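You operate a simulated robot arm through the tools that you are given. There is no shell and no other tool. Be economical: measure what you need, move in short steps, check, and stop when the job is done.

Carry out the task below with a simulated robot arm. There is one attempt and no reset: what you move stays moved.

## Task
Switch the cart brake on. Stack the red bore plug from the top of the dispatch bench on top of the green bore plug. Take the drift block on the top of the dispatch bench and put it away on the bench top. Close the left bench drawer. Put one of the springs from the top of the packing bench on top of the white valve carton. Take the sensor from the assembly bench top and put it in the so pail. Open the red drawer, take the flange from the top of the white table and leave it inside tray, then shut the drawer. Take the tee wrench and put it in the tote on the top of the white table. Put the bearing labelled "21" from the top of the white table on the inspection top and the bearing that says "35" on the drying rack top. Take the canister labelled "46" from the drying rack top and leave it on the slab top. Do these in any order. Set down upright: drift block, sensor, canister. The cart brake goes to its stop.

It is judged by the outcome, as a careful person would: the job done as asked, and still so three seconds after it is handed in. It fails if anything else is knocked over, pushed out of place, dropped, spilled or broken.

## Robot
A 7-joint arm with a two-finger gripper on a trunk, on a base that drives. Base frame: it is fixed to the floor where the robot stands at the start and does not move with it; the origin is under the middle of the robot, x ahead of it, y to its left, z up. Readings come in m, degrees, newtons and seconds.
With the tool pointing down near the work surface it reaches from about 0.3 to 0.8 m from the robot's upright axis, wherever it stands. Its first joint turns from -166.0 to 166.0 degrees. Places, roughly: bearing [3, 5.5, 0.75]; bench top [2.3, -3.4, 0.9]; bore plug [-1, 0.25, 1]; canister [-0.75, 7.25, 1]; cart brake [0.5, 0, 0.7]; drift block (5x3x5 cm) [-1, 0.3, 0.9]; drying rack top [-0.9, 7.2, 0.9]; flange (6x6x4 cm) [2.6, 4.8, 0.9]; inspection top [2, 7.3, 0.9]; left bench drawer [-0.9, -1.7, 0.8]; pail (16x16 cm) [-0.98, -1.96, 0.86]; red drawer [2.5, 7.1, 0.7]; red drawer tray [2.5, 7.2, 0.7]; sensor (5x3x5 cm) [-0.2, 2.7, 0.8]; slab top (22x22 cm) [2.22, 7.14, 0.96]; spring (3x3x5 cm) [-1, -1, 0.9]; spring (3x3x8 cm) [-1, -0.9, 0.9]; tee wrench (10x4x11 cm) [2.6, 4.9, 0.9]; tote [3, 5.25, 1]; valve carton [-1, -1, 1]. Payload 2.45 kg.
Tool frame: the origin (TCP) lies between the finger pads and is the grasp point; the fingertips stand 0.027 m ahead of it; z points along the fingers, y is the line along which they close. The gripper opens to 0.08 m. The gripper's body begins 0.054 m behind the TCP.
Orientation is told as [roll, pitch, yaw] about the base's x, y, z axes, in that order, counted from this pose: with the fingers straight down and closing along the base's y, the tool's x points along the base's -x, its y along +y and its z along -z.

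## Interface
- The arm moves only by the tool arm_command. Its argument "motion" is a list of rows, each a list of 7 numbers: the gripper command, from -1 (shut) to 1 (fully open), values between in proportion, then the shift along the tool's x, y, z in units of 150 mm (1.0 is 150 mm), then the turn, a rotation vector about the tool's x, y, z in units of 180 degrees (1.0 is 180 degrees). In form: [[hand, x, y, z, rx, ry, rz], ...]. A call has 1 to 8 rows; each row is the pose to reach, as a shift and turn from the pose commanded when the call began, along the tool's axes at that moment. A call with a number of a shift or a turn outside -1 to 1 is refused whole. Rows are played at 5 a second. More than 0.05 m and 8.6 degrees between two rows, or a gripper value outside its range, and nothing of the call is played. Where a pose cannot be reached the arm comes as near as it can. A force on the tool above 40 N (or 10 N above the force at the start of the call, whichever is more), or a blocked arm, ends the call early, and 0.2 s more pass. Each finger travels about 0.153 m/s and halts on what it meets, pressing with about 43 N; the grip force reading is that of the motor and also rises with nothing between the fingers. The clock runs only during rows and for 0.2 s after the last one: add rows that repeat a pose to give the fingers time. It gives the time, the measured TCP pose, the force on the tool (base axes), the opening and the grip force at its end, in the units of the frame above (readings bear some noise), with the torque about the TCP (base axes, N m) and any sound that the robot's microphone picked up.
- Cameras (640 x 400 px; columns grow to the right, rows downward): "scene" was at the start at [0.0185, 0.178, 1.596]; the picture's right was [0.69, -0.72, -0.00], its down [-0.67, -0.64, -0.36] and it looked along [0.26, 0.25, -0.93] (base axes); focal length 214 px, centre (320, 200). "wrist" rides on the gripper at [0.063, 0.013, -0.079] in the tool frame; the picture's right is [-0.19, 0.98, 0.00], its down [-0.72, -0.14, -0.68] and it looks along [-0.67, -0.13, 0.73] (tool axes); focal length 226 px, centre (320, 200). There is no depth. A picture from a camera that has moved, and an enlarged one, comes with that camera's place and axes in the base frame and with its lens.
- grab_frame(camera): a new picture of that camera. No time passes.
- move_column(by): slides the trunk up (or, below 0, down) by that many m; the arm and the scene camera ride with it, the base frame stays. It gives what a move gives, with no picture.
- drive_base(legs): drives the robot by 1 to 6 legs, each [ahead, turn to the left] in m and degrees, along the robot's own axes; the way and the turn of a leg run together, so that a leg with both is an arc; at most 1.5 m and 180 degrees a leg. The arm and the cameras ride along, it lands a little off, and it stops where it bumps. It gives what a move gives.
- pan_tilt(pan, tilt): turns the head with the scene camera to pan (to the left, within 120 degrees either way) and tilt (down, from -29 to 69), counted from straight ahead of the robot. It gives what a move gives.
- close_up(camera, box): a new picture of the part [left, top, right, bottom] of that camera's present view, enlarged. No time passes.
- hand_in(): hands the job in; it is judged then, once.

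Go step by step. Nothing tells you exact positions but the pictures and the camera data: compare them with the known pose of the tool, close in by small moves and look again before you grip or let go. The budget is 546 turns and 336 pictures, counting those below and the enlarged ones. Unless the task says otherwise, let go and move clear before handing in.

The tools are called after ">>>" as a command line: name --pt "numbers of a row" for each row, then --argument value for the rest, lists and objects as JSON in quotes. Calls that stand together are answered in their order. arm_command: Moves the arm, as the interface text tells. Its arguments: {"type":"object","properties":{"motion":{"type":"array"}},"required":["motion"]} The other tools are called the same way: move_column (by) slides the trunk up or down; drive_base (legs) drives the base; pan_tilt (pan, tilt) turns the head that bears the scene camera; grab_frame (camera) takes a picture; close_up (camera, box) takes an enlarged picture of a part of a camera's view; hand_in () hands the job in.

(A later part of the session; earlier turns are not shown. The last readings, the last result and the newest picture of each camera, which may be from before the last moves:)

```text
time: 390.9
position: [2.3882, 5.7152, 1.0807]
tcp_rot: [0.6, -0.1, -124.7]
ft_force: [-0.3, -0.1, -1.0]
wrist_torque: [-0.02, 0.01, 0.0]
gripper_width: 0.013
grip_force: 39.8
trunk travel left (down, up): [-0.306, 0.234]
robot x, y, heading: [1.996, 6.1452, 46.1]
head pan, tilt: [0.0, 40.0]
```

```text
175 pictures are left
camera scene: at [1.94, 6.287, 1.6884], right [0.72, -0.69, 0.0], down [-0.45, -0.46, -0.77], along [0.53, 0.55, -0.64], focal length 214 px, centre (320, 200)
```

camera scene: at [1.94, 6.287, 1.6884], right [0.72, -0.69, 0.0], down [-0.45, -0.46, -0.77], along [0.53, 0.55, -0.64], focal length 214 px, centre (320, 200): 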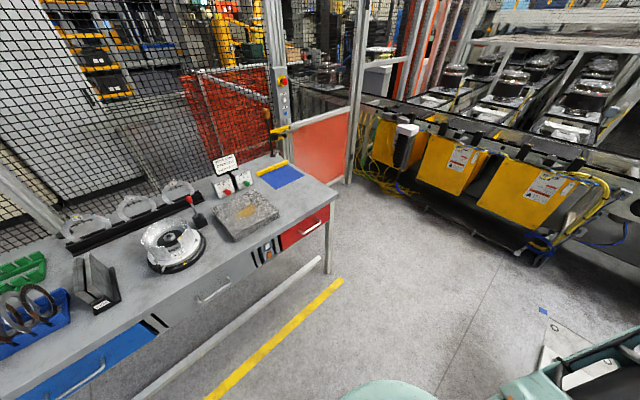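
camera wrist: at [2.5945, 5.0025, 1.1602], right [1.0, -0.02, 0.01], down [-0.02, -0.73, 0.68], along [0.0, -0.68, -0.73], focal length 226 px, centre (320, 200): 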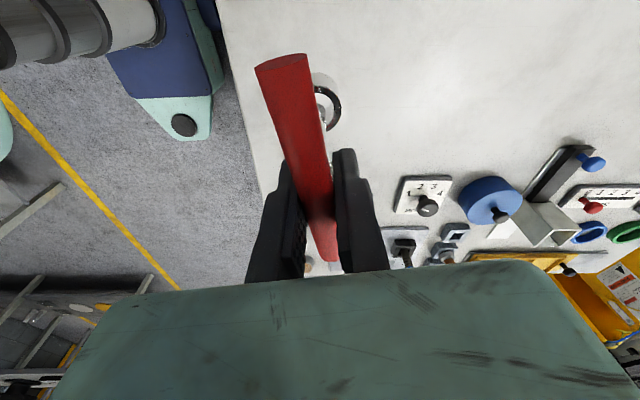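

>>> arm_command --pt "-1 0.06 -0.28 -0.1 0 0 0" --pt "-1 0.13 -0.56 -0.2 0 0 0" --pt "-1 0.196 -0.845 -0.3 0 0 0"

>>> close_up --camera "scene" --box '[120, 150, 360, 310]'

```text
time: 391.7
position: [2.3008, 5.815, 1.1254]
tcp_rot: [0.6, 0.0, -124.7]
ft_force: [-0.6, 0.0, -1.7]
wrist_torque: [0.0, 0.0, -0.03]
gripper_width: 0.0128
grip_force: 39.4
trunk travel left (down, up): [-0.306, 0.234]
robot x, y, heading: [1.9971, 6.1432, 45.8]
head pan, tilt: [0.0, 40.0]
```

```text
2.50 times, centred on (240, 230) of scene
camera zoom: at [1.9388, 6.2879, 1.6883], right [0.72, -0.69, 0.0], down [-0.44, -0.46, -0.77], along [0.53, 0.55, -0.64], focal length 536 px, centre (520, 125)
```

zoom: 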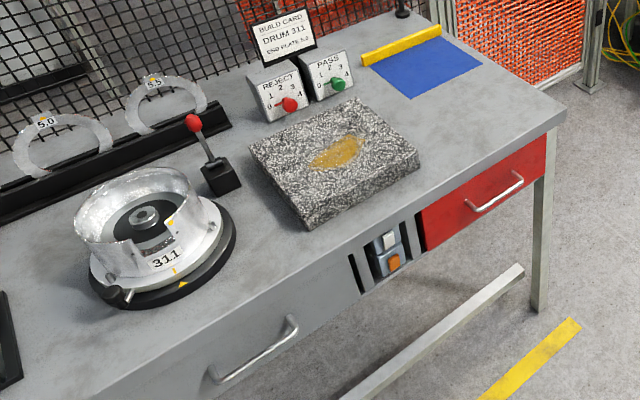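

>>> drive_base --legs '[[0, -55], [0.92, 0], [0, 9]]'

>>> pan_tilt --pan -70 --tilt 50

>>> grab_frame --camera "scene"

>>> grab_frame --camera "wrist"

```text
time: 399.7
position: [2.8746, 5.5535, 1.1249]
tcp_rot: [0.6, -0.2, -171.6]
ft_force: [-0.2, 0.8, -0.7]
wrist_torque: [0.0, 0.01, 0.01]
gripper_width: 0.0128
grip_force: 39.7
trunk travel left (down, up): [-0.306, 0.234]
robot x, y, heading: [2.9083, 6.0013, -0.7]
head pan, tilt: [0.0, 40.0]
```

```text
time: 401.1
position: [2.8751, 5.5543, 1.1248]
tcp_rot: [0.5, -0.2, -171.6]
ft_force: [-0.8, 0.1, -0.7]
wrist_torque: [0.04, -0.01, 0.01]
gripper_width: 0.0129
grip_force: 39.0
trunk travel left (down, up): [-0.306, 0.234]
robot x, y, heading: [2.9137, 6.0011, -0.5]
head pan, tilt: [-70.0, 50.0]
```

```text
173 pictures are left
camera scene: at [2.9129, 6.0667, 1.6742], right [-0.94, -0.33, 0.0], down [-0.25, 0.72, -0.64], along [0.21, -0.61, -0.77], focal length 214 px, centre (320, 200)
```

scene: 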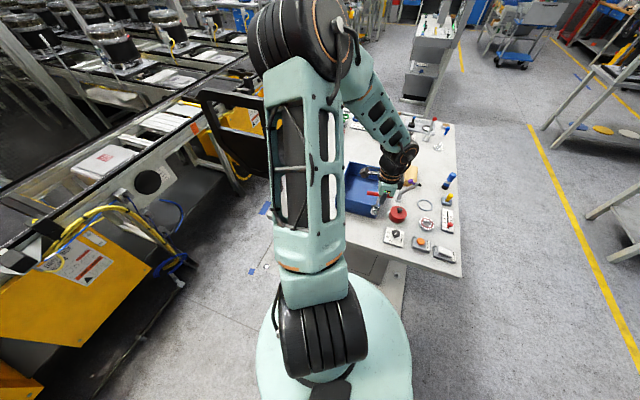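

```text
172 pictures are left
camera wrist: at [2.9402, 5.5497, 1.2037], right [-0.05, -1.0, 0.01], down [-0.73, 0.04, 0.68], along [-0.68, 0.03, -0.73], focal length 226 px, centre (320, 200)
```

wrist: 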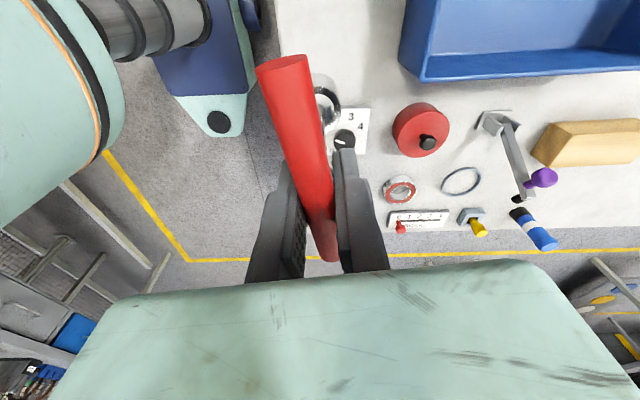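

Tote spans about x 2.86–3.1, y 5.17–5.46. I bring the wrench over its middle.

>>> arm_command --pt "-1 0.06 0.32 0 0 0 0" --pt "-1 0.13 0.64 0 0 0 0" --pt "-1 0.194 0.96 0 0 0 0"

>>> grab_frame --camera "wrist"

>>> grab_frame --camera "scene"

```text
time: 401.9
position: [2.9268, 5.414, 1.1278]
tcp_rot: [0.5, -0.2, -171.7]
ft_force: [0.2, -0.6, -1.1]
wrist_torque: [0.02, 0.03, 0.0]
gripper_width: 0.0127
grip_force: 40.0
trunk travel left (down, up): [-0.306, 0.234]
robot x, y, heading: [2.9032, 5.9959, -0.7]
head pan, tilt: [-70.0, 50.0]
```

```text
171 pictures are left
camera wrist: at [2.9932, 5.411, 1.2065], right [-0.05, -1.0, 0.01], down [-0.73, 0.04, 0.68], along [-0.68, 0.03, -0.73], focal length 226 px, centre (320, 200)
```

wrist: 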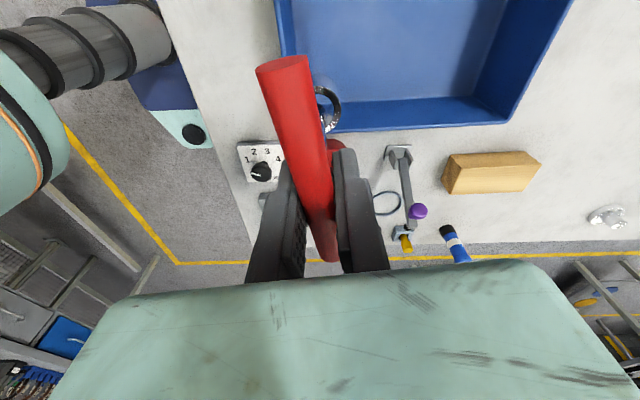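

```text
170 pictures are left
camera scene: at [2.9132, 6.0657, 1.6742], right [-0.94, -0.33, 0.0], down [-0.25, 0.72, -0.64], along [0.21, -0.61, -0.77], focal length 214 px, centre (320, 200)
```

scene: 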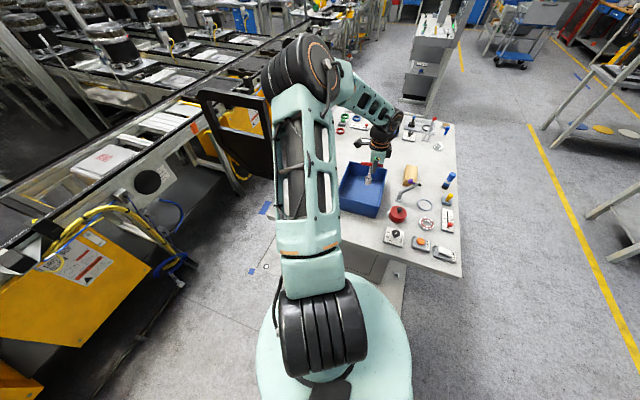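

>>> arm_command --pt "-1 0.05 0.24 0 0 0 0" --pt "-1 0.1 0.48 0 0 0 0" --pt "-1 0.149 0.72 0 0 0 0"

>>> grab_frame --camera "wrist"

>>> close_up --camera "scene" --box '[310, 90, 480, 240]'

```text
time: 402.7
position: [2.9638, 5.3111, 1.1271]
tcp_rot: [0.5, -0.1, -171.7]
ft_force: [-0.3, 0.7, -1.4]
wrist_torque: [0.0, 0.0, 0.0]
gripper_width: 0.0129
grip_force: 40.0
trunk travel left (down, up): [-0.306, 0.234]
robot x, y, heading: [2.9113, 5.9991, -0.7]
head pan, tilt: [-70.0, 50.0]
```

```text
169 pictures are left
camera wrist: at [3.0297, 5.308, 1.2069], right [-0.05, -1.0, 0.01], down [-0.73, 0.04, 0.68], along [-0.68, 0.03, -0.73], focal length 226 px, centre (320, 200)
```

wrist: 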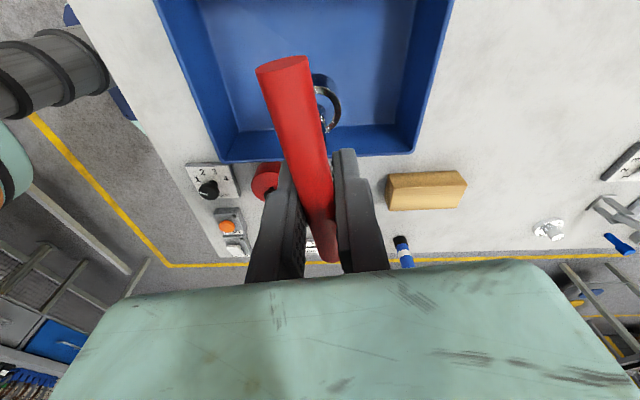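

```text
2.67 times, centred on (395, 165) of scene
camera zoom: at [2.9127, 6.066, 1.6742], right [-0.94, -0.33, 0.0], down [-0.25, 0.72, -0.64], along [0.21, -0.61, -0.77], focal length 572 px, centre (120, 293)
```

zoom: 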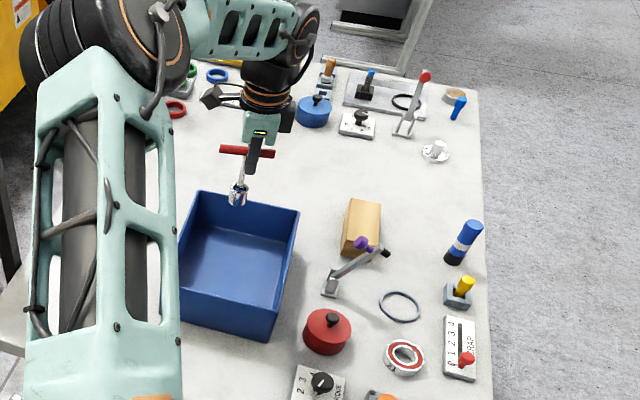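

>>> arm_command --pt "-1 0 0 0.25 0 0 0" --pt "-1 0 0 0.5 0 0 0" --pt "-1 0 0 0.75 0 0 0" --pt "-1 0 0 0.9 0 0 0"

>>> close_up --camera "scene" --box '[310, 90, 480, 240]'

```text
time: 403.7
position: [2.9624, 5.3083, 0.9934]
tcp_rot: [0.4, 0.0, -171.8]
ft_force: [-0.9, -0.5, -1.6]
wrist_torque: [0.03, 0.0, 0.01]
gripper_width: 0.0131
grip_force: 39.8
trunk travel left (down, up): [-0.306, 0.234]
robot x, y, heading: [2.9074, 6.0, -0.8]
head pan, tilt: [-70.0, 50.0]
```

```text
2.67 times, centred on (395, 165) of scene
camera zoom: at [2.9131, 6.0659, 1.6742], right [-0.94, -0.33, 0.0], down [-0.25, 0.72, -0.64], along [0.21, -0.61, -0.77], focal length 572 px, centre (120, 293)
```

zoom: 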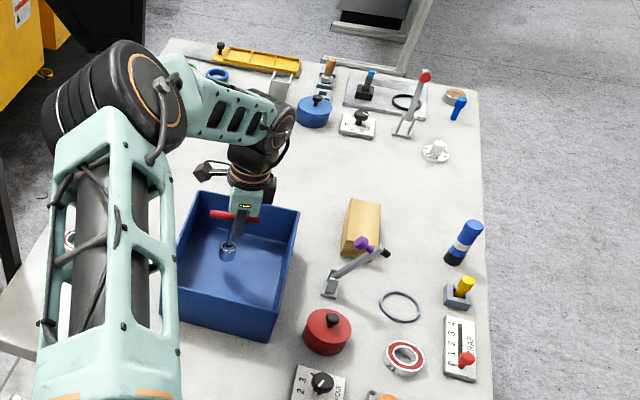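

Inside the tote. I go down in small steps until contact.

>>> arm_command --pt "-1 0 0 0.05 0 0 0" --pt "-1 0 0 0.1 0 0 0" --pt "-1 0 0 0.15 0 0 0" --pt "-1 0 0 0.2 0 0 0" --pt "-1 0 0 0.24 0 0 0" --pt "-1 0 0 0.28 0 0 0"

```text
time: 405.1
position: [2.9619, 5.3087, 0.9515]
tcp_rot: [0.8, -0.1, -171.6]
ft_force: [0.3, -0.6, 10.5]
wrist_torque: [0.18, -0.2, -0.01]
gripper_width: 0.0129
grip_force: 39.9
trunk travel left (down, up): [-0.306, 0.234]
robot x, y, heading: [2.9106, 6.0006, -0.6]
head pan, tilt: [-70.0, 50.0]
```

Contact (10 N). Release and rise.

>>> arm_command --pt "-0.5 0 0 -0.01 0 0 0" --pt "0 0 0 -0.01 0 0 0" --pt "0.5 0 0 -0.01 0 0 0" --pt "0.5 0 0 -0.3 0 0 0" --pt "0.5 0 0 -0.6 0 0 0" --pt "0.5 0 0 -0.9 0 0 0"

>>> grab_frame --camera "wrist"

```text
time: 406.5
position: [2.9632, 5.3113, 1.0874]
tcp_rot: [0.6, 0.0, -171.7]
ft_force: [-0.5, 0.0, -0.3]
wrist_torque: [-0.04, -0.01, 0.02]
gripper_width: 0.06
grip_force: 0.0
trunk travel left (down, up): [-0.306, 0.234]
robot x, y, heading: [2.9079, 6.0031, -0.5]
head pan, tilt: [-70.0, 50.0]
```

```text
166 pictures are left
camera wrist: at [3.0289, 5.308, 1.1657], right [-0.05, -1.0, 0.01], down [-0.73, 0.04, 0.68], along [-0.68, 0.03, -0.73], focal length 226 px, centre (320, 200)
```

wrist: 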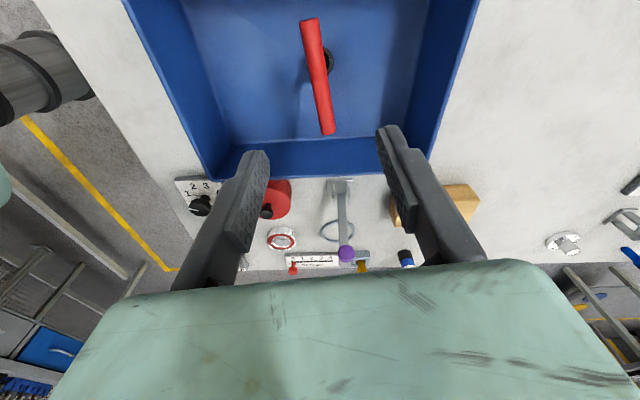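

Wrench is in the tote. Now I look for bearings: raise, turn the camera south, and move over the table's NE part.

>>> arm_command --pt "1 0 0 -0.27 0 0 -0.047" --pt "1 0.15 -0.12 -0.27 0 0 -0.094" --pt "1 0.32 -0.24 -0.27 0 0 -0.141" --pt "1 0.5 -0.37 -0.27 0 0 -0.188" --pt "1 0.7 -0.52 -0.27 0 0 -0.235" --pt "1 0.9 -0.67 -0.27 0 0 -0.282" --pt "1 0.9 -0.67 -0.27 0 0 -0.329" --pt "1 0.9 -0.67 -0.27 0 0 -0.376"

>>> grab_frame --camera "wrist"

```text
time: 408.3
position: [3.0803, 5.4298, 1.1244]
tcp_rot: [0.1, -0.5, -103.9]
ft_force: [-0.6, -0.2, -0.3]
wrist_torque: [-0.03, -0.01, 0.0]
gripper_width: 0.0802
grip_force: 0.0
trunk travel left (down, up): [-0.306, 0.234]
robot x, y, heading: [2.9094, 5.9989, -0.7]
head pan, tilt: [-70.0, 50.0]
```

```text
165 pictures are left
camera wrist: at [3.1094, 5.4884, 1.2025], right [0.91, -0.42, 0.0], down [-0.31, -0.66, 0.69], along [-0.29, -0.62, -0.73], focal length 226 px, centre (320, 200)
```

wrist: 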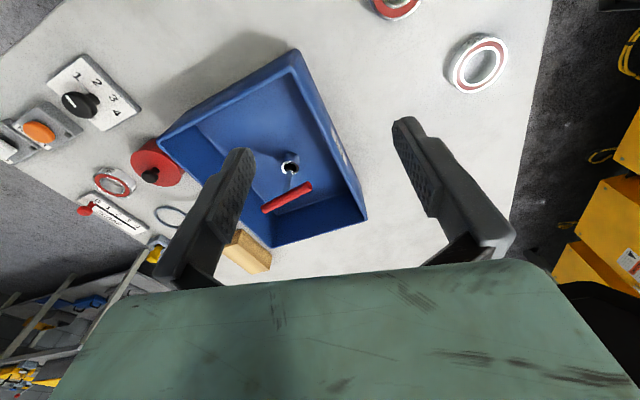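

>>> close_up --camera "wrist" --box '[80, 150, 150, 215]'

>>> close_up --camera "wrist" --box '[360, 0, 520, 110]'

```text
6.15 times, centred on (115, 182) of wrist
camera zoom: at [3.1094, 5.4884, 1.2025], right [0.91, -0.42, 0.0], down [-0.31, -0.66, 0.69], along [-0.29, -0.62, -0.73], focal length 1391 px, centre (1582, 308)
```

zoom: 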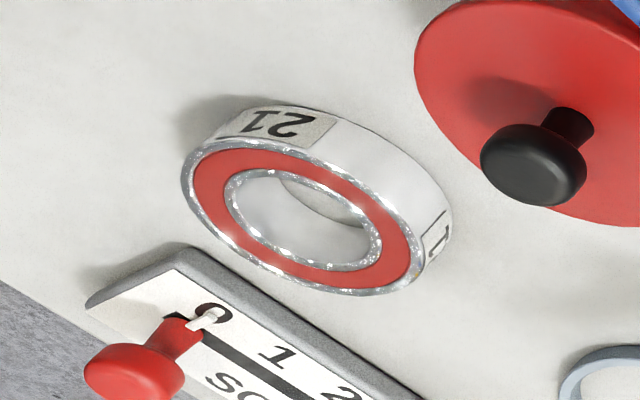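

```text
3.64 times, centred on (440, 55) of wrist
camera zoom: at [3.1094, 5.4884, 1.2025], right [0.91, -0.42, 0.0], down [-0.31, -0.66, 0.69], along [-0.29, -0.62, -0.73], focal length 822 px, centre (-116, 727)
```

zoom: 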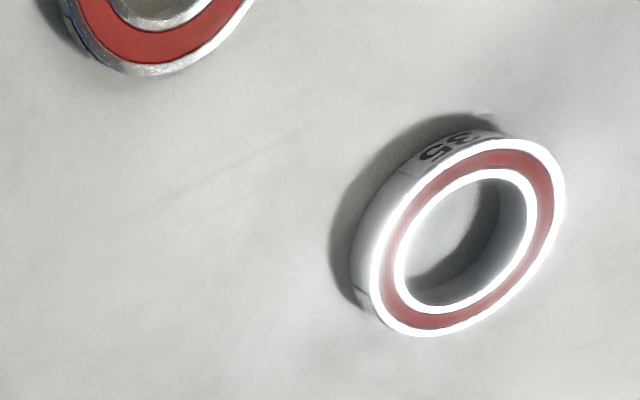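

>>> close_up --camera "wrist" --box '[98, 162, 122, 178]'

>>> close_up --camera "wrist" --box '[455, 30, 500, 50]'

```text
16.00 times, centred on (110, 170) of wrist
camera zoom: at [3.1094, 5.4884, 1.2025], right [0.91, -0.42, 0.0], down [-0.31, -0.66, 0.69], along [-0.29, -0.62, -0.73], focal length 3617 px, centre (3680, 680)
```

zoom: 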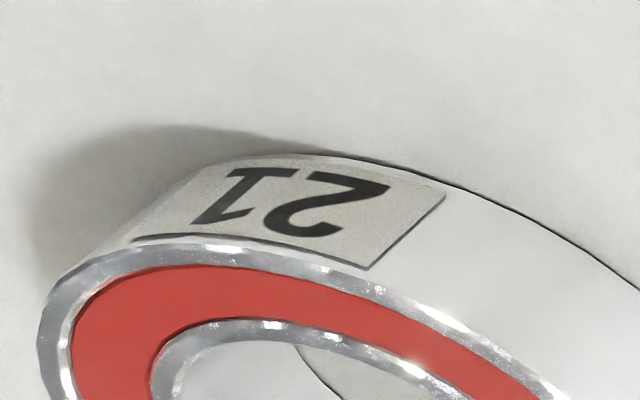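

```text
14.22 times, centred on (478, 40) of wrist
camera zoom: at [3.1094, 5.4884, 1.2025], right [0.91, -0.42, 0.0], down [-0.31, -0.66, 0.69], along [-0.29, -0.62, -0.73], focal length 3215 px, centre (-1920, 2476)
```

zoom: 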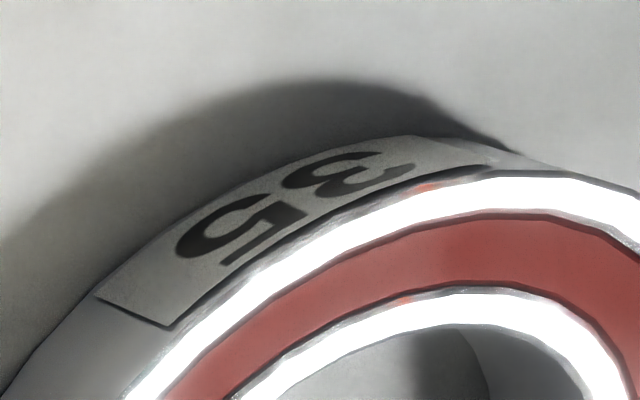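

West bearing is "21" (≈(2.64,5.41)), east one is "35" (≈(3.27,5.34)). I take 21 first, closing along y.

>>> arm_command --pt "1 -0.09 -0.27 0 0 0 0.045" --pt "1 -0.18 -0.55 0 0 0 0.09" --pt "1 -0.275 -0.825 0 0 0 0.135" --pt "1 -0.275 -0.825 0 0 0 0.18" --pt "1 -0.275 -0.825 0 0 0 0.225" --pt "1 -0.275 -0.825 0 0 0 0.27" --pt "1 -0.275 -0.825 0 0 0 0.315" --pt "1 -0.275 -0.825 0 0 0 0.36"

```text
time: 410.1
position: [2.9496, 5.4206, 1.1242]
tcp_rot: [0.6, -0.1, -168.9]
ft_force: [0.0, 0.5, 0.0]
wrist_torque: [0.0, -0.02, 0.01]
gripper_width: 0.0801
grip_force: 0.0
trunk travel left (down, up): [-0.306, 0.234]
robot x, y, heading: [2.9068, 6.0021, -0.4]
head pan, tilt: [-70.0, 50.0]
```

>>> arm_command --pt "1 -0.31 -0.06 0 0 0 0" --pt "1 -0.62 -0.12 0 0 0 0" --pt "1 -0.94 -0.19 0 0 0 0.03"

>>> arm_command --pt "1 -0.25 0 0.1 0 0 0" --pt "1 -0.5 0 0.2 0 0 0" --pt "1 -0.75 0 0.3 0 0 0"

>>> grab_frame --camera "wrist"

```text
time: 410.9
position: [2.8075, 5.4193, 1.1231]
tcp_rot: [0.6, 0.0, -174.2]
ft_force: [-0.7, 0.0, 0.2]
wrist_torque: [0.02, -0.01, 0.01]
gripper_width: 0.0799
grip_force: 0.0
trunk travel left (down, up): [-0.306, 0.234]
robot x, y, heading: [2.9074, 5.9983, -0.3]
head pan, tilt: [-70.0, 50.0]
```

```text
time: 411.7
position: [2.695, 5.4088, 1.0787]
tcp_rot: [0.6, -0.2, -174.2]
ft_force: [-0.5, -0.5, 0.6]
wrist_torque: [0.03, -0.03, -0.02]
gripper_width: 0.0798
grip_force: 0.0
trunk travel left (down, up): [-0.306, 0.234]
robot x, y, heading: [2.9093, 6.0006, -0.7]
head pan, tilt: [-70.0, 50.0]
```

```text
160 pictures are left
camera wrist: at [2.76, 5.4032, 1.1571], right [-0.09, -1.0, 0.01], down [-0.73, 0.07, 0.68], along [-0.68, 0.06, -0.73], focal length 226 px, centre (320, 200)
```

wrist: 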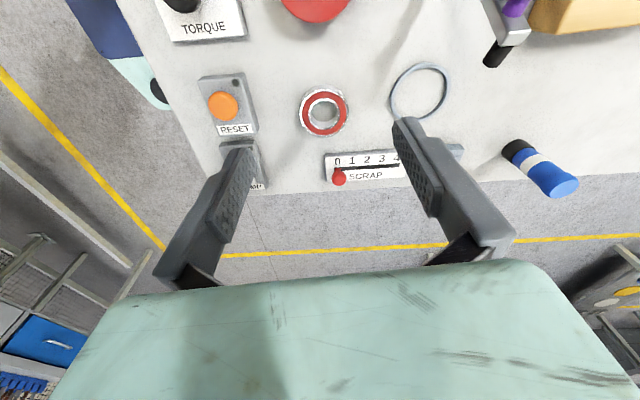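

>>> arm_command --pt "1 -0.15 -0.01 0.2 0 0 0" --pt "1 -0.333 -0.02 0.4 0 0 0" --pt "1 -0.333 -0.02 0.6 0 0 0" --pt "1 -0.333 -0.02 0.8 0 0 0"

>>> grab_frame --camera "wrist"

```text
time: 412.7
position: [2.6444, 5.4048, 0.9572]
tcp_rot: [0.5, -0.2, -174.2]
ft_force: [-0.2, 0.3, -0.1]
wrist_torque: [-0.01, 0.0, 0.01]
gripper_width: 0.0798
grip_force: 0.0
trunk travel left (down, up): [-0.306, 0.234]
robot x, y, heading: [2.9116, 5.997, -0.6]
head pan, tilt: [-70.0, 50.0]
```

```text
159 pictures are left
camera wrist: at [2.7107, 5.3991, 1.0363], right [-0.09, -1.0, 0.01], down [-0.73, 0.08, 0.68], along [-0.68, 0.06, -0.73], focal length 226 px, centre (320, 200)
```

wrist: 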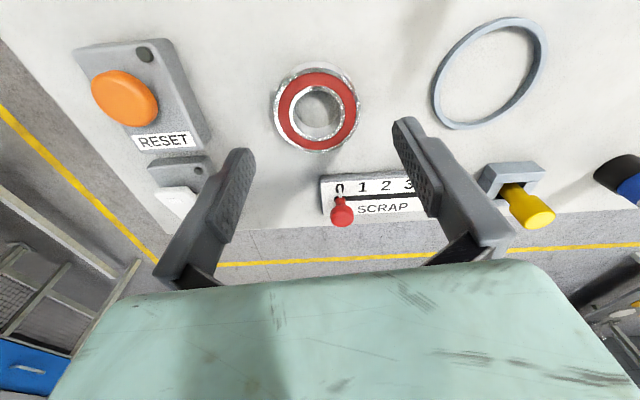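

>>> arm_command --pt "1 0 0 0.2 0 0 0" --pt "1 0 0 0.4 0 0 0" --pt "1 0 0 0.48 0 0 0"

>>> grab_frame --camera "wrist"

```text
time: 413.5
position: [2.6454, 5.4069, 0.8978]
tcp_rot: [0.6, -0.2, -174.2]
ft_force: [9.1, 14.0, 28.6]
wrist_torque: [1.77, -0.34, -0.49]
gripper_width: 0.0769
grip_force: 0.1
trunk travel left (down, up): [-0.306, 0.234]
robot x, y, heading: [2.9099, 6.004, -0.5]
head pan, tilt: [-70.0, 50.0]
stopped in row 3: the force on the tool passed its limit at 49 N (the readings are from after the stop); the commanded pose is now the measured one
```

```text
158 pictures are left
camera wrist: at [2.7105, 5.401, 0.9771], right [-0.09, -1.0, 0.01], down [-0.73, 0.08, 0.68], along [-0.68, 0.06, -0.73], focal length 226 px, centre (320, 200)
```

wrist: 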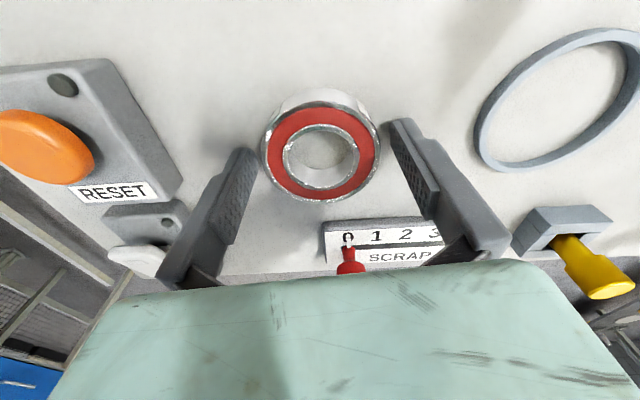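

The table is at z≈0.870, so the bearing is a little nearer the camera (x≈2.658). I lift 3 mm, shift 12 mm, and grip.

>>> arm_command --pt "1 0 0 -0.03 0 0 0" --pt "1 0.08 0 -0.03 0 0 0" --pt "1 0.08 0 -0.02 0 0 0"

>>> close_up --camera "wrist" --box '[200, 90, 440, 240]'

```text
time: 414.3
position: [2.6534, 5.4073, 0.8985]
tcp_rot: [0.6, -0.2, -174.2]
ft_force: [-3.4, 3.0, 11.2]
wrist_torque: [0.64, 0.12, 0.13]
gripper_width: 0.077
grip_force: 0.0
trunk travel left (down, up): [-0.306, 0.234]
robot x, y, heading: [2.9066, 5.9953, -0.7]
head pan, tilt: [-70.0, 50.0]
```

```text
2.67 times, centred on (320, 165) of wrist
camera zoom: at [2.7207, 5.401, 0.9772], right [-0.09, -1.0, 0.01], down [-0.73, 0.08, 0.68], along [-0.68, 0.06, -0.73], focal length 603 px, centre (320, 293)
```

zoom: 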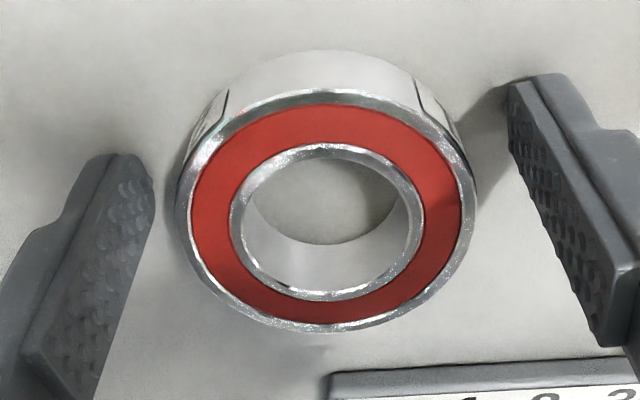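

>>> arm_command --pt "1 0 0 -0.02 0 0 0" --pt "1 0.05 0.01 -0.02 0 0 0" --pt "-1 0.05 0.01 -0.02 0 0 0" --pt "-1 0.05 0.01 -0.02 0 0 0" --pt "-1 0.05 0.01 -0.02 0 0 0"

>>> grab_frame --camera "wrist"

```text
time: 415.5
position: [2.664, 5.4057, 0.9006]
tcp_rot: [0.5, -0.1, -174.2]
ft_force: [0.5, 0.8, -0.2]
wrist_torque: [0.02, 0.04, 0.06]
gripper_width: 0.0
grip_force: 29.8
trunk travel left (down, up): [-0.306, 0.234]
robot x, y, heading: [2.9061, 5.9982, -0.4]
head pan, tilt: [-70.0, 50.0]
```

```text
156 pictures are left
camera wrist: at [2.7287, 5.399, 0.9793], right [-0.09, -1.0, 0.01], down [-0.73, 0.07, 0.68], along [-0.68, 0.06, -0.73], focal length 226 px, centre (320, 200)
```

wrist: 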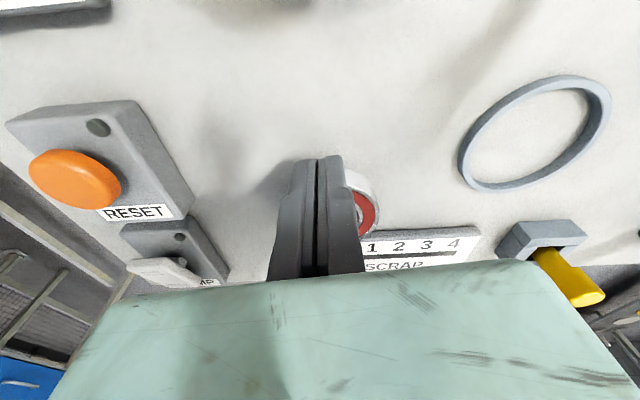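

The ring slipped out toward -x. I rise, open and look again.

>>> arm_command --pt "-1 0 0 -0.2 0 0 0" --pt "-1 0.1 0 -0.4 0 0 0" --pt "1 0.2 0 -0.5 0.003 0 0" --pt "1 0.2 0 -0.5 0.003 0 0"

>>> grab_frame --camera "wrist"

>>> close_up --camera "scene" --box '[370, 160, 480, 270]'

```text
time: 416.5
position: [2.6931, 5.4102, 0.9743]
tcp_rot: [0.0, -0.1, -174.1]
ft_force: [-0.2, -0.4, 0.7]
wrist_torque: [0.03, 0.02, 0.03]
gripper_width: 0.08
grip_force: 0.1
trunk travel left (down, up): [-0.306, 0.234]
robot x, y, heading: [2.9079, 6.0016, -0.5]
head pan, tilt: [-70.0, 50.0]
```

```text
155 pictures are left
camera wrist: at [2.7591, 5.4036, 1.0536], right [-0.09, -1.0, 0.0], down [-0.73, 0.07, 0.68], along [-0.68, 0.06, -0.73], focal length 226 px, centre (320, 200)
```

wrist: 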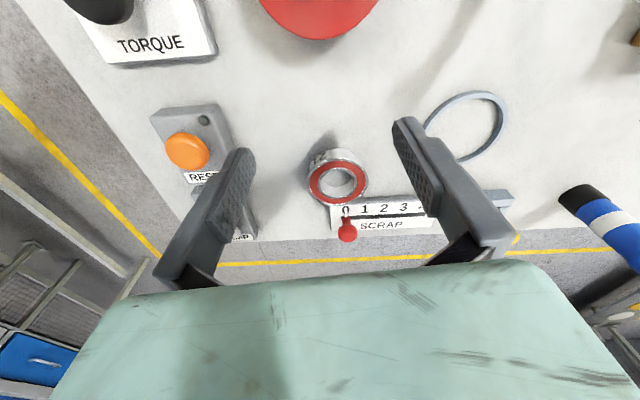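

```text
3.64 times, centred on (425, 215) of scene
camera zoom: at [2.9127, 6.0667, 1.6742], right [-0.94, -0.33, 0.0], down [-0.25, 0.72, -0.64], along [0.21, -0.61, -0.77], focal length 780 px, centre (-62, 146)
```

zoom: 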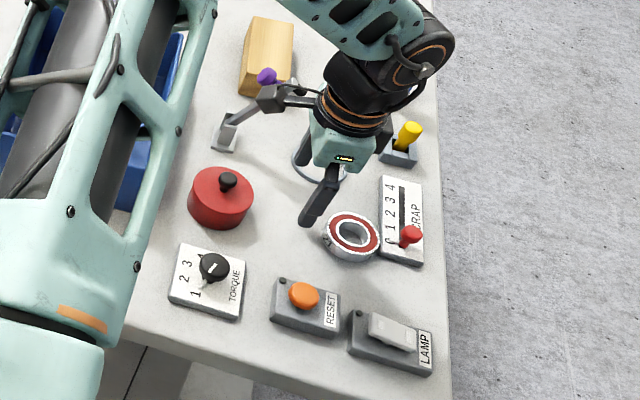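

I measure the table height directly with closed fingers in the free spot below.

>>> arm_command --pt "-1 0 0 0 0 0 0" --pt "-1 0 0 0.15 0 0 0" --pt "-1 0 0 0.3 0 0 0" --pt "-1 0 0 0.42 0 0 0"

>>> arm_command --pt "-1 0 0 0.04 0 0 0" --pt "-1 0 0 0.08 0 0 0" --pt "-1 0 0 0.12 0 0 0" --pt "-1 0 0 0.16 0 0 0" --pt "-1 0 0 0.2 0 0 0" --pt "-1 0 0 0.24 0 0 0" --pt "-1 0 0 0.28 0 0 0"

```text
time: 417.5
position: [2.6935, 5.4098, 0.9118]
tcp_rot: [0.0, 0.0, -174.3]
ft_force: [0.8, 1.1, 0.7]
wrist_torque: [-0.02, 0.01, -0.03]
gripper_width: 0.0
grip_force: 29.9
trunk travel left (down, up): [-0.306, 0.234]
robot x, y, heading: [2.905, 5.9956, -0.7]
head pan, tilt: [-70.0, 50.0]
```

```text
time: 419.1
position: [2.6927, 5.4084, 0.8749]
tcp_rot: [0.2, -0.2, -174.1]
ft_force: [3.3, 5.6, 30.0]
wrist_torque: [0.17, -0.26, -0.01]
gripper_width: 0.0001
grip_force: 29.8
trunk travel left (down, up): [-0.306, 0.234]
robot x, y, heading: [2.9071, 6.0014, -0.9]
head pan, tilt: [-70.0, 50.0]
```

Table is at z≈0.848. I rise, open, and view the bearing again.

>>> arm_command --pt "-1 0 0 -0.2 0 0 0" --pt "-1 0 0 -0.5 0 0 0" --pt "1 0 0 -0.6 0 0 0" --pt "1 0 0 -0.6 0 0 0"

>>> close_up --camera "wrist" --box '[240, 110, 440, 250]'

```text
time: 420.1
position: [2.6916, 5.4071, 0.9601]
tcp_rot: [0.0, 0.0, -174.1]
ft_force: [0.2, -0.2, -0.3]
wrist_torque: [0.03, 0.0, -0.02]
gripper_width: 0.0799
grip_force: 0.0
trunk travel left (down, up): [-0.306, 0.234]
robot x, y, heading: [2.91, 6.0014, -0.8]
head pan, tilt: [-70.0, 50.0]
```

```text
2.86 times, centred on (340, 180) of wrist
camera zoom: at [2.7581, 5.4014, 1.0384], right [-0.09, -1.0, 0.0], down [-0.73, 0.07, 0.68], along [-0.68, 0.06, -0.73], focal length 646 px, centre (263, 257)
```

zoom: 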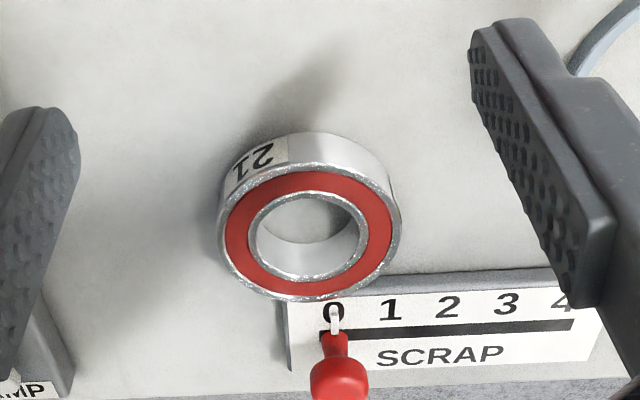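

>>> arm_command --pt "1 -0.29 0 0 0 0 0" --pt "1 -0.574 0 0 0 0 0" --pt "1 -0.574 0 0.2 0 0 0" --pt "1 -0.574 0 0.367 0 0 0"

>>> grab_frame --camera "wrist"

```text
time: 421.1
position: [2.6077, 5.3986, 0.9054]
tcp_rot: [0.1, -0.1, -174.2]
ft_force: [0.4, -0.2, 0.1]
wrist_torque: [0.04, 0.0, -0.04]
gripper_width: 0.0799
grip_force: 0.1
trunk travel left (down, up): [-0.306, 0.234]
robot x, y, heading: [2.9056, 6.0006, -0.5]
head pan, tilt: [-70.0, 50.0]
```

```text
152 pictures are left
camera wrist: at [2.6734, 5.3924, 0.9827], right [-0.09, -1.0, 0.0], down [-0.73, 0.07, 0.68], along [-0.68, 0.06, -0.73], focal length 226 px, centre (320, 200)
```

wrist: 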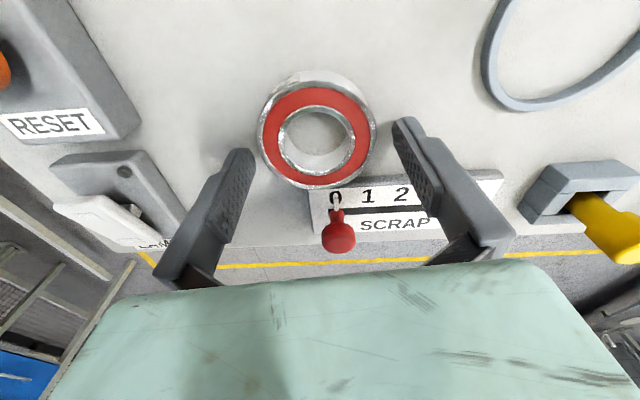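

>>> arm_command --pt "1 0.03 0 0.06 0 0 0" --pt "1 0.03 0 0.1 0 0 0" --pt "1 0.03 0 0.14 0 0 0" --pt "1 0.03 0 0.165 0 0 0"

>>> close_up --camera "wrist" --box '[200, 90, 440, 240]'

```text
time: 421.7
position: [2.6103, 5.4015, 0.8975]
tcp_rot: [0.1, -0.3, -174.2]
ft_force: [7.1, 8.7, 23.8]
wrist_torque: [1.33, -0.29, -0.17]
gripper_width: 0.0754
grip_force: 0.0
trunk travel left (down, up): [-0.306, 0.234]
robot x, y, heading: [2.9053, 6.0019, -0.8]
head pan, tilt: [-70.0, 50.0]
stopped in row 3: the force on the tool passed its limit at 48 N (the readings are from after the stop); the commanded pose is now the measured one
```

```text
2.67 times, centred on (320, 165) of wrist
camera zoom: at [2.6761, 5.3955, 0.976], right [-0.09, -1.0, 0.0], down [-0.72, 0.07, 0.69], along [-0.68, 0.06, -0.73], focal length 603 px, centre (320, 293)
```

zoom: 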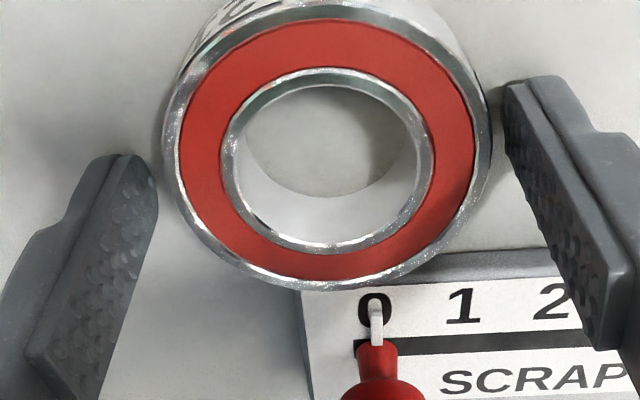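

A fingertip seems to touch the ring's rim (clearance is only a few mm). I lift, re-centre by +3 mm in y, and try again.

>>> arm_command --pt "1 0 0 -0.1 0 0 0" --pt "1 0.03 -0.02 -0.1 0 0 0" --pt "1 0.03 -0.02 -0.05 0 0 0"

>>> close_up --camera "wrist" --box '[200, 90, 440, 240]'

```text
time: 422.5
position: [2.6128, 5.4062, 0.9008]
tcp_rot: [-0.1, -0.2, -174.2]
ft_force: [0.4, -0.7, 0.9]
wrist_torque: [0.0, -0.01, 0.01]
gripper_width: 0.0803
grip_force: 0.1
trunk travel left (down, up): [-0.306, 0.234]
robot x, y, heading: [2.9076, 6.0016, -0.9]
head pan, tilt: [-70.0, 50.0]
```

```text
2.67 times, centred on (320, 165) of wrist
camera zoom: at [2.6793, 5.3985, 0.9794], right [-0.09, -1.0, 0.0], down [-0.73, 0.07, 0.68], along [-0.68, 0.06, -0.73], focal length 603 px, centre (320, 293)
```

zoom: 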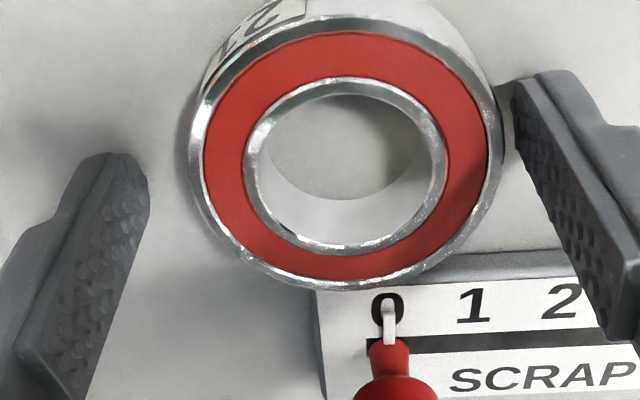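

>>> arm_command --pt "1 0.027 0.045 0 0 0 0" --pt "1 0.027 0.045 0.03 0 0 0" --pt "1 0.027 0.045 0.06 0 0 0" --pt "1 0.027 0.045 0.09 0 0 0" --pt "1 0.027 0.045 0.12 0 0 0" --pt "1 0.027 0.045 0.14 0 0 0"

>>> close_up --camera "wrist" --box '[200, 90, 440, 240]'

```text
time: 423.4
position: [2.6182, 5.3976, 0.8972]
tcp_rot: [0.0, -0.3, -174.1]
ft_force: [7.1, 4.8, 20.4]
wrist_torque: [0.96, -0.32, -0.01]
gripper_width: 0.0735
grip_force: 0.2
trunk travel left (down, up): [-0.306, 0.234]
robot x, y, heading: [2.9061, 6.0003, -0.8]
head pan, tilt: [-70.0, 50.0]
stopped in row 4: the force on the tool passed its limit at 54 N (the readings are from after the stop); the commanded pose is now the measured one
```

```text
2.67 times, centred on (320, 165) of wrist
camera zoom: at [2.6844, 5.3915, 0.9755], right [-0.09, -1.0, 0.0], down [-0.73, 0.07, 0.69], along [-0.68, 0.06, -0.73], focal length 603 px, centre (320, 293)
```

zoom: 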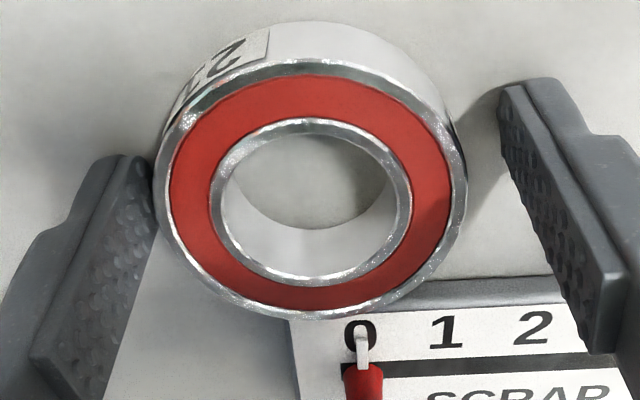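

>>> arm_command --pt "1 0 0 -0.06 0 0 0" --pt "1 -0.01 -0.042 -0.06 0 0 0" --pt "1 -0.01 -0.042 -0.03 0 0 0"

>>> close_up --camera "wrist" --box '[200, 90, 440, 240]'

```text
time: 424.2
position: [2.6152, 5.4032, 0.8983]
tcp_rot: [0.0, -0.2, -174.2]
ft_force: [0.1, 0.3, 2.7]
wrist_torque: [-0.1, -0.05, -0.02]
gripper_width: 0.0796
grip_force: 0.1
trunk travel left (down, up): [-0.306, 0.234]
robot x, y, heading: [2.9057, 5.9997, -0.6]
head pan, tilt: [-70.0, 50.0]
```

```text
2.67 times, centred on (320, 165) of wrist
camera zoom: at [2.681, 5.3971, 0.9774], right [-0.09, -1.0, 0.0], down [-0.73, 0.07, 0.69], along [-0.68, 0.06, -0.73], focal length 603 px, centre (320, 293)
```

zoom: 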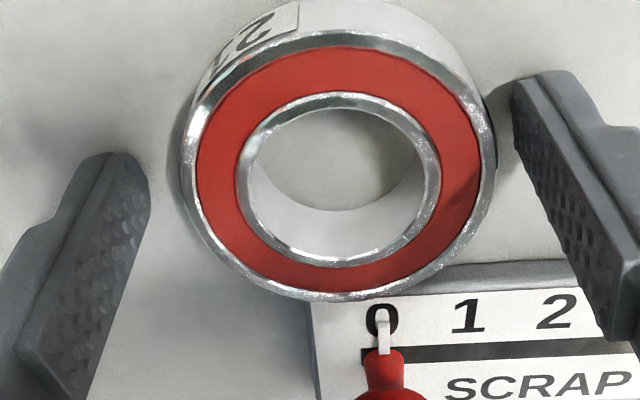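

Both rims touch: the ring is nearly as wide as the open gripper. I switch to gripping the ring's wall: one finger in the bore, one outside.

>>> arm_command --pt "1 0 0 -0.12 0 0 0" --pt "0.1 0.01 -0.08 -0.15 0 0 0" --pt "0.1 0.016 -0.161 -0.15 0 0 0" --pt "0.1 0.016 -0.161 -0.1 0 0 0"

>>> close_up --camera "wrist" --box '[200, 90, 440, 240]'

```text
time: 425.2
position: [2.6161, 5.4284, 0.9129]
tcp_rot: [-0.1, -0.2, -174.1]
ft_force: [-0.7, 0.0, 0.3]
wrist_torque: [-0.01, -0.01, -0.02]
gripper_width: 0.044
grip_force: 0.2
trunk travel left (down, up): [-0.306, 0.234]
robot x, y, heading: [2.9117, 6.0034, -0.3]
head pan, tilt: [-70.0, 50.0]
```

```text
2.67 times, centred on (320, 165) of wrist
camera zoom: at [2.6816, 5.4218, 0.9916], right [-0.09, -1.0, 0.0], down [-0.73, 0.07, 0.68], along [-0.68, 0.06, -0.73], focal length 603 px, centre (320, 293)
```

zoom: 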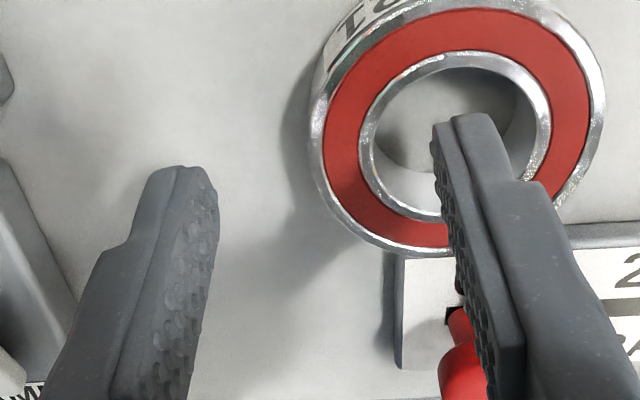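

>>> arm_command --pt "0.1 -0.053 0.007 0 0 0 0" --pt "0.1 -0.053 0.007 0.07 0 0 0" --pt "0.1 -0.053 0.007 0.11 0 0 0" --pt "0.1 -0.053 0.007 0.15 0 0 0" --pt "0.1 -0.053 0.007 0.18 0 0 0" --pt "0.1 -0.053 0.007 0.215 0 0 0"

>>> close_up --camera "wrist" --box '[200, 90, 440, 240]'

```text
time: 426.7
position: [2.6074, 5.4275, 0.8861]
tcp_rot: [0.1, -0.4, -174.1]
ft_force: [7.4, 8.6, 22.5]
wrist_torque: [0.86, -0.33, -0.11]
gripper_width: 0.0397
grip_force: 0.0
trunk travel left (down, up): [-0.306, 0.234]
robot x, y, heading: [2.9079, 6.0021, -0.4]
head pan, tilt: [-70.0, 50.0]
stopped in row 6: the force on the tool passed its limit at 43 N (the readings are from after the stop); the commanded pose is now the measured one
```

```text
2.67 times, centred on (320, 165) of wrist
camera zoom: at [2.6736, 5.4214, 0.9651], right [-0.09, -1.0, 0.0], down [-0.72, 0.07, 0.69], along [-0.68, 0.06, -0.73], focal length 603 px, centre (320, 293)
```

zoom: 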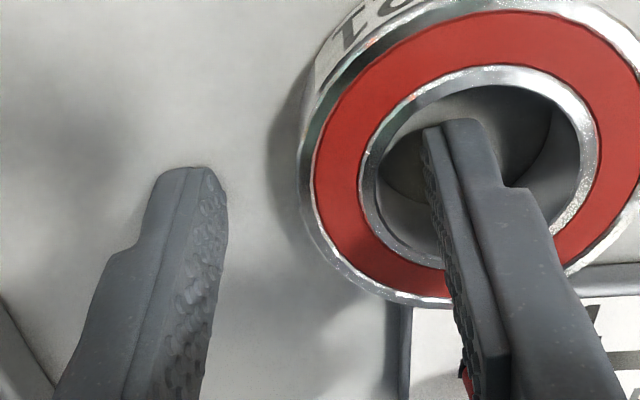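

The fingertips evidently reach lower when open; the one outside just touches the table. Finger is in the bore, so I close on the ring wall here.

>>> arm_command --pt "0.1 0 0 -0.02 0 0 0" --pt "-1 0 0 -0.015 0 0 0" --pt "-1 0 0 -0.01 0 0 0" --pt "-1 0 0 -0.01 0 0 0"

>>> close_up --camera "wrist" --box '[200, 90, 440, 240]'

```text
time: 427.7
position: [2.6073, 5.4269, 0.8836]
tcp_rot: [0.0, -0.3, -174.1]
ft_force: [1.6, 0.9, -0.6]
wrist_torque: [0.03, -0.02, 0.03]
gripper_width: 0.0159
grip_force: 42.1
trunk travel left (down, up): [-0.306, 0.234]
robot x, y, heading: [2.9065, 5.9981, -0.6]
head pan, tilt: [-70.0, 50.0]
```

```text
2.67 times, centred on (320, 165) of wrist
camera zoom: at [2.6731, 5.42, 0.9627], right [-0.09, -1.0, 0.0], down [-0.73, 0.07, 0.69], along [-0.68, 0.06, -0.73], focal length 603 px, centre (320, 293)
```

zoom: 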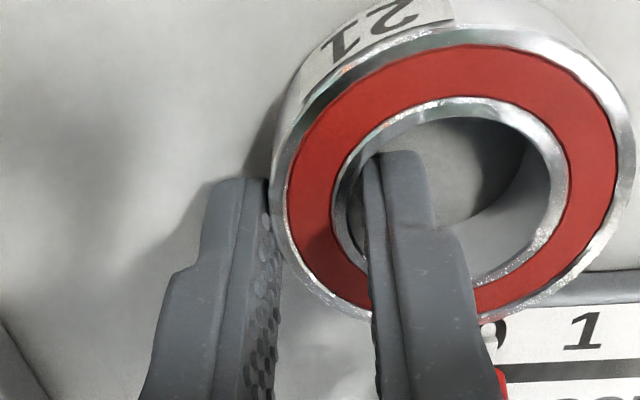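

Gripped (16 mm wall). Lift and check.

>>> arm_command --pt "-1 0 0 -0.05 0 0 0" --pt "-1 0 0 -0.2 0 0 0" --pt "-1 0 0 -0.5 0 0 0" --pt "-1 0 0 -0.8 0 0 0" --pt "-1 0 0 -1.0 0 0 0"

>>> grab_frame --camera "wrist"

```text
time: 428.9
position: [2.606, 5.4263, 1.0359]
tcp_rot: [0.0, -0.3, -174.1]
ft_force: [0.2, 0.4, -2.7]
wrist_torque: [0.06, 0.02, 0.0]
gripper_width: 0.0161
grip_force: 41.6
trunk travel left (down, up): [-0.306, 0.234]
robot x, y, heading: [2.9055, 5.9984, -0.6]
head pan, tilt: [-70.0, 50.0]
```

```text
144 pictures are left
camera wrist: at [2.6723, 5.4187, 1.1141], right [-0.09, -1.0, 0.0], down [-0.73, 0.07, 0.69], along [-0.68, 0.06, -0.73], focal length 226 px, centre (320, 200)
```

wrist: 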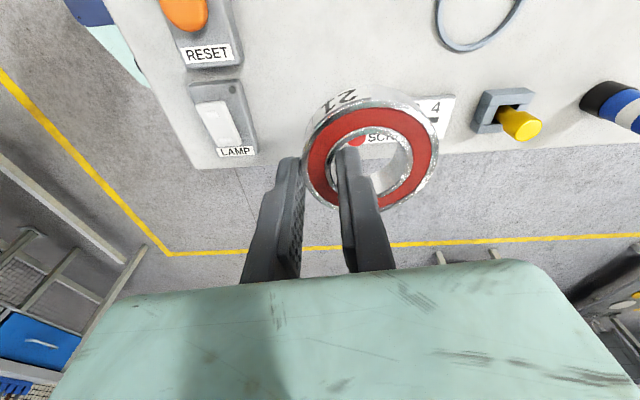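

Bearing 21 held. Retract, then drive to the inspection bench.

>>> arm_command --pt "-1 0 -0.3 -0.05 0 0 0" --pt "-1 0 -0.6 -0.15 0 0 0" --pt "-1 0 -0.9 -0.25 0 0 0"

>>> grab_frame --camera "wrist"

```text
time: 429.7
position: [2.5936, 5.5622, 1.074]
tcp_rot: [0.0, -0.3, -174.1]
ft_force: [0.2, -0.8, -2.0]
wrist_torque: [0.02, 0.0, 0.01]
gripper_width: 0.0159
grip_force: 41.6
trunk travel left (down, up): [-0.306, 0.234]
robot x, y, heading: [2.9088, 6.0037, -0.6]
head pan, tilt: [-70.0, 50.0]
```

```text
143 pictures are left
camera wrist: at [2.6603, 5.5541, 1.1516], right [-0.09, -1.0, 0.0], down [-0.72, 0.07, 0.69], along [-0.68, 0.06, -0.73], focal length 226 px, centre (320, 200)
```

wrist: 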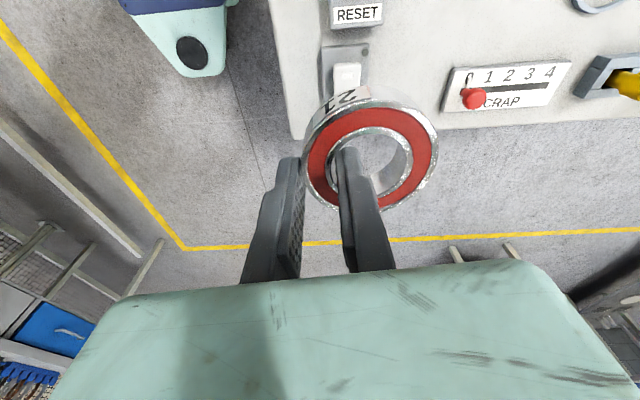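

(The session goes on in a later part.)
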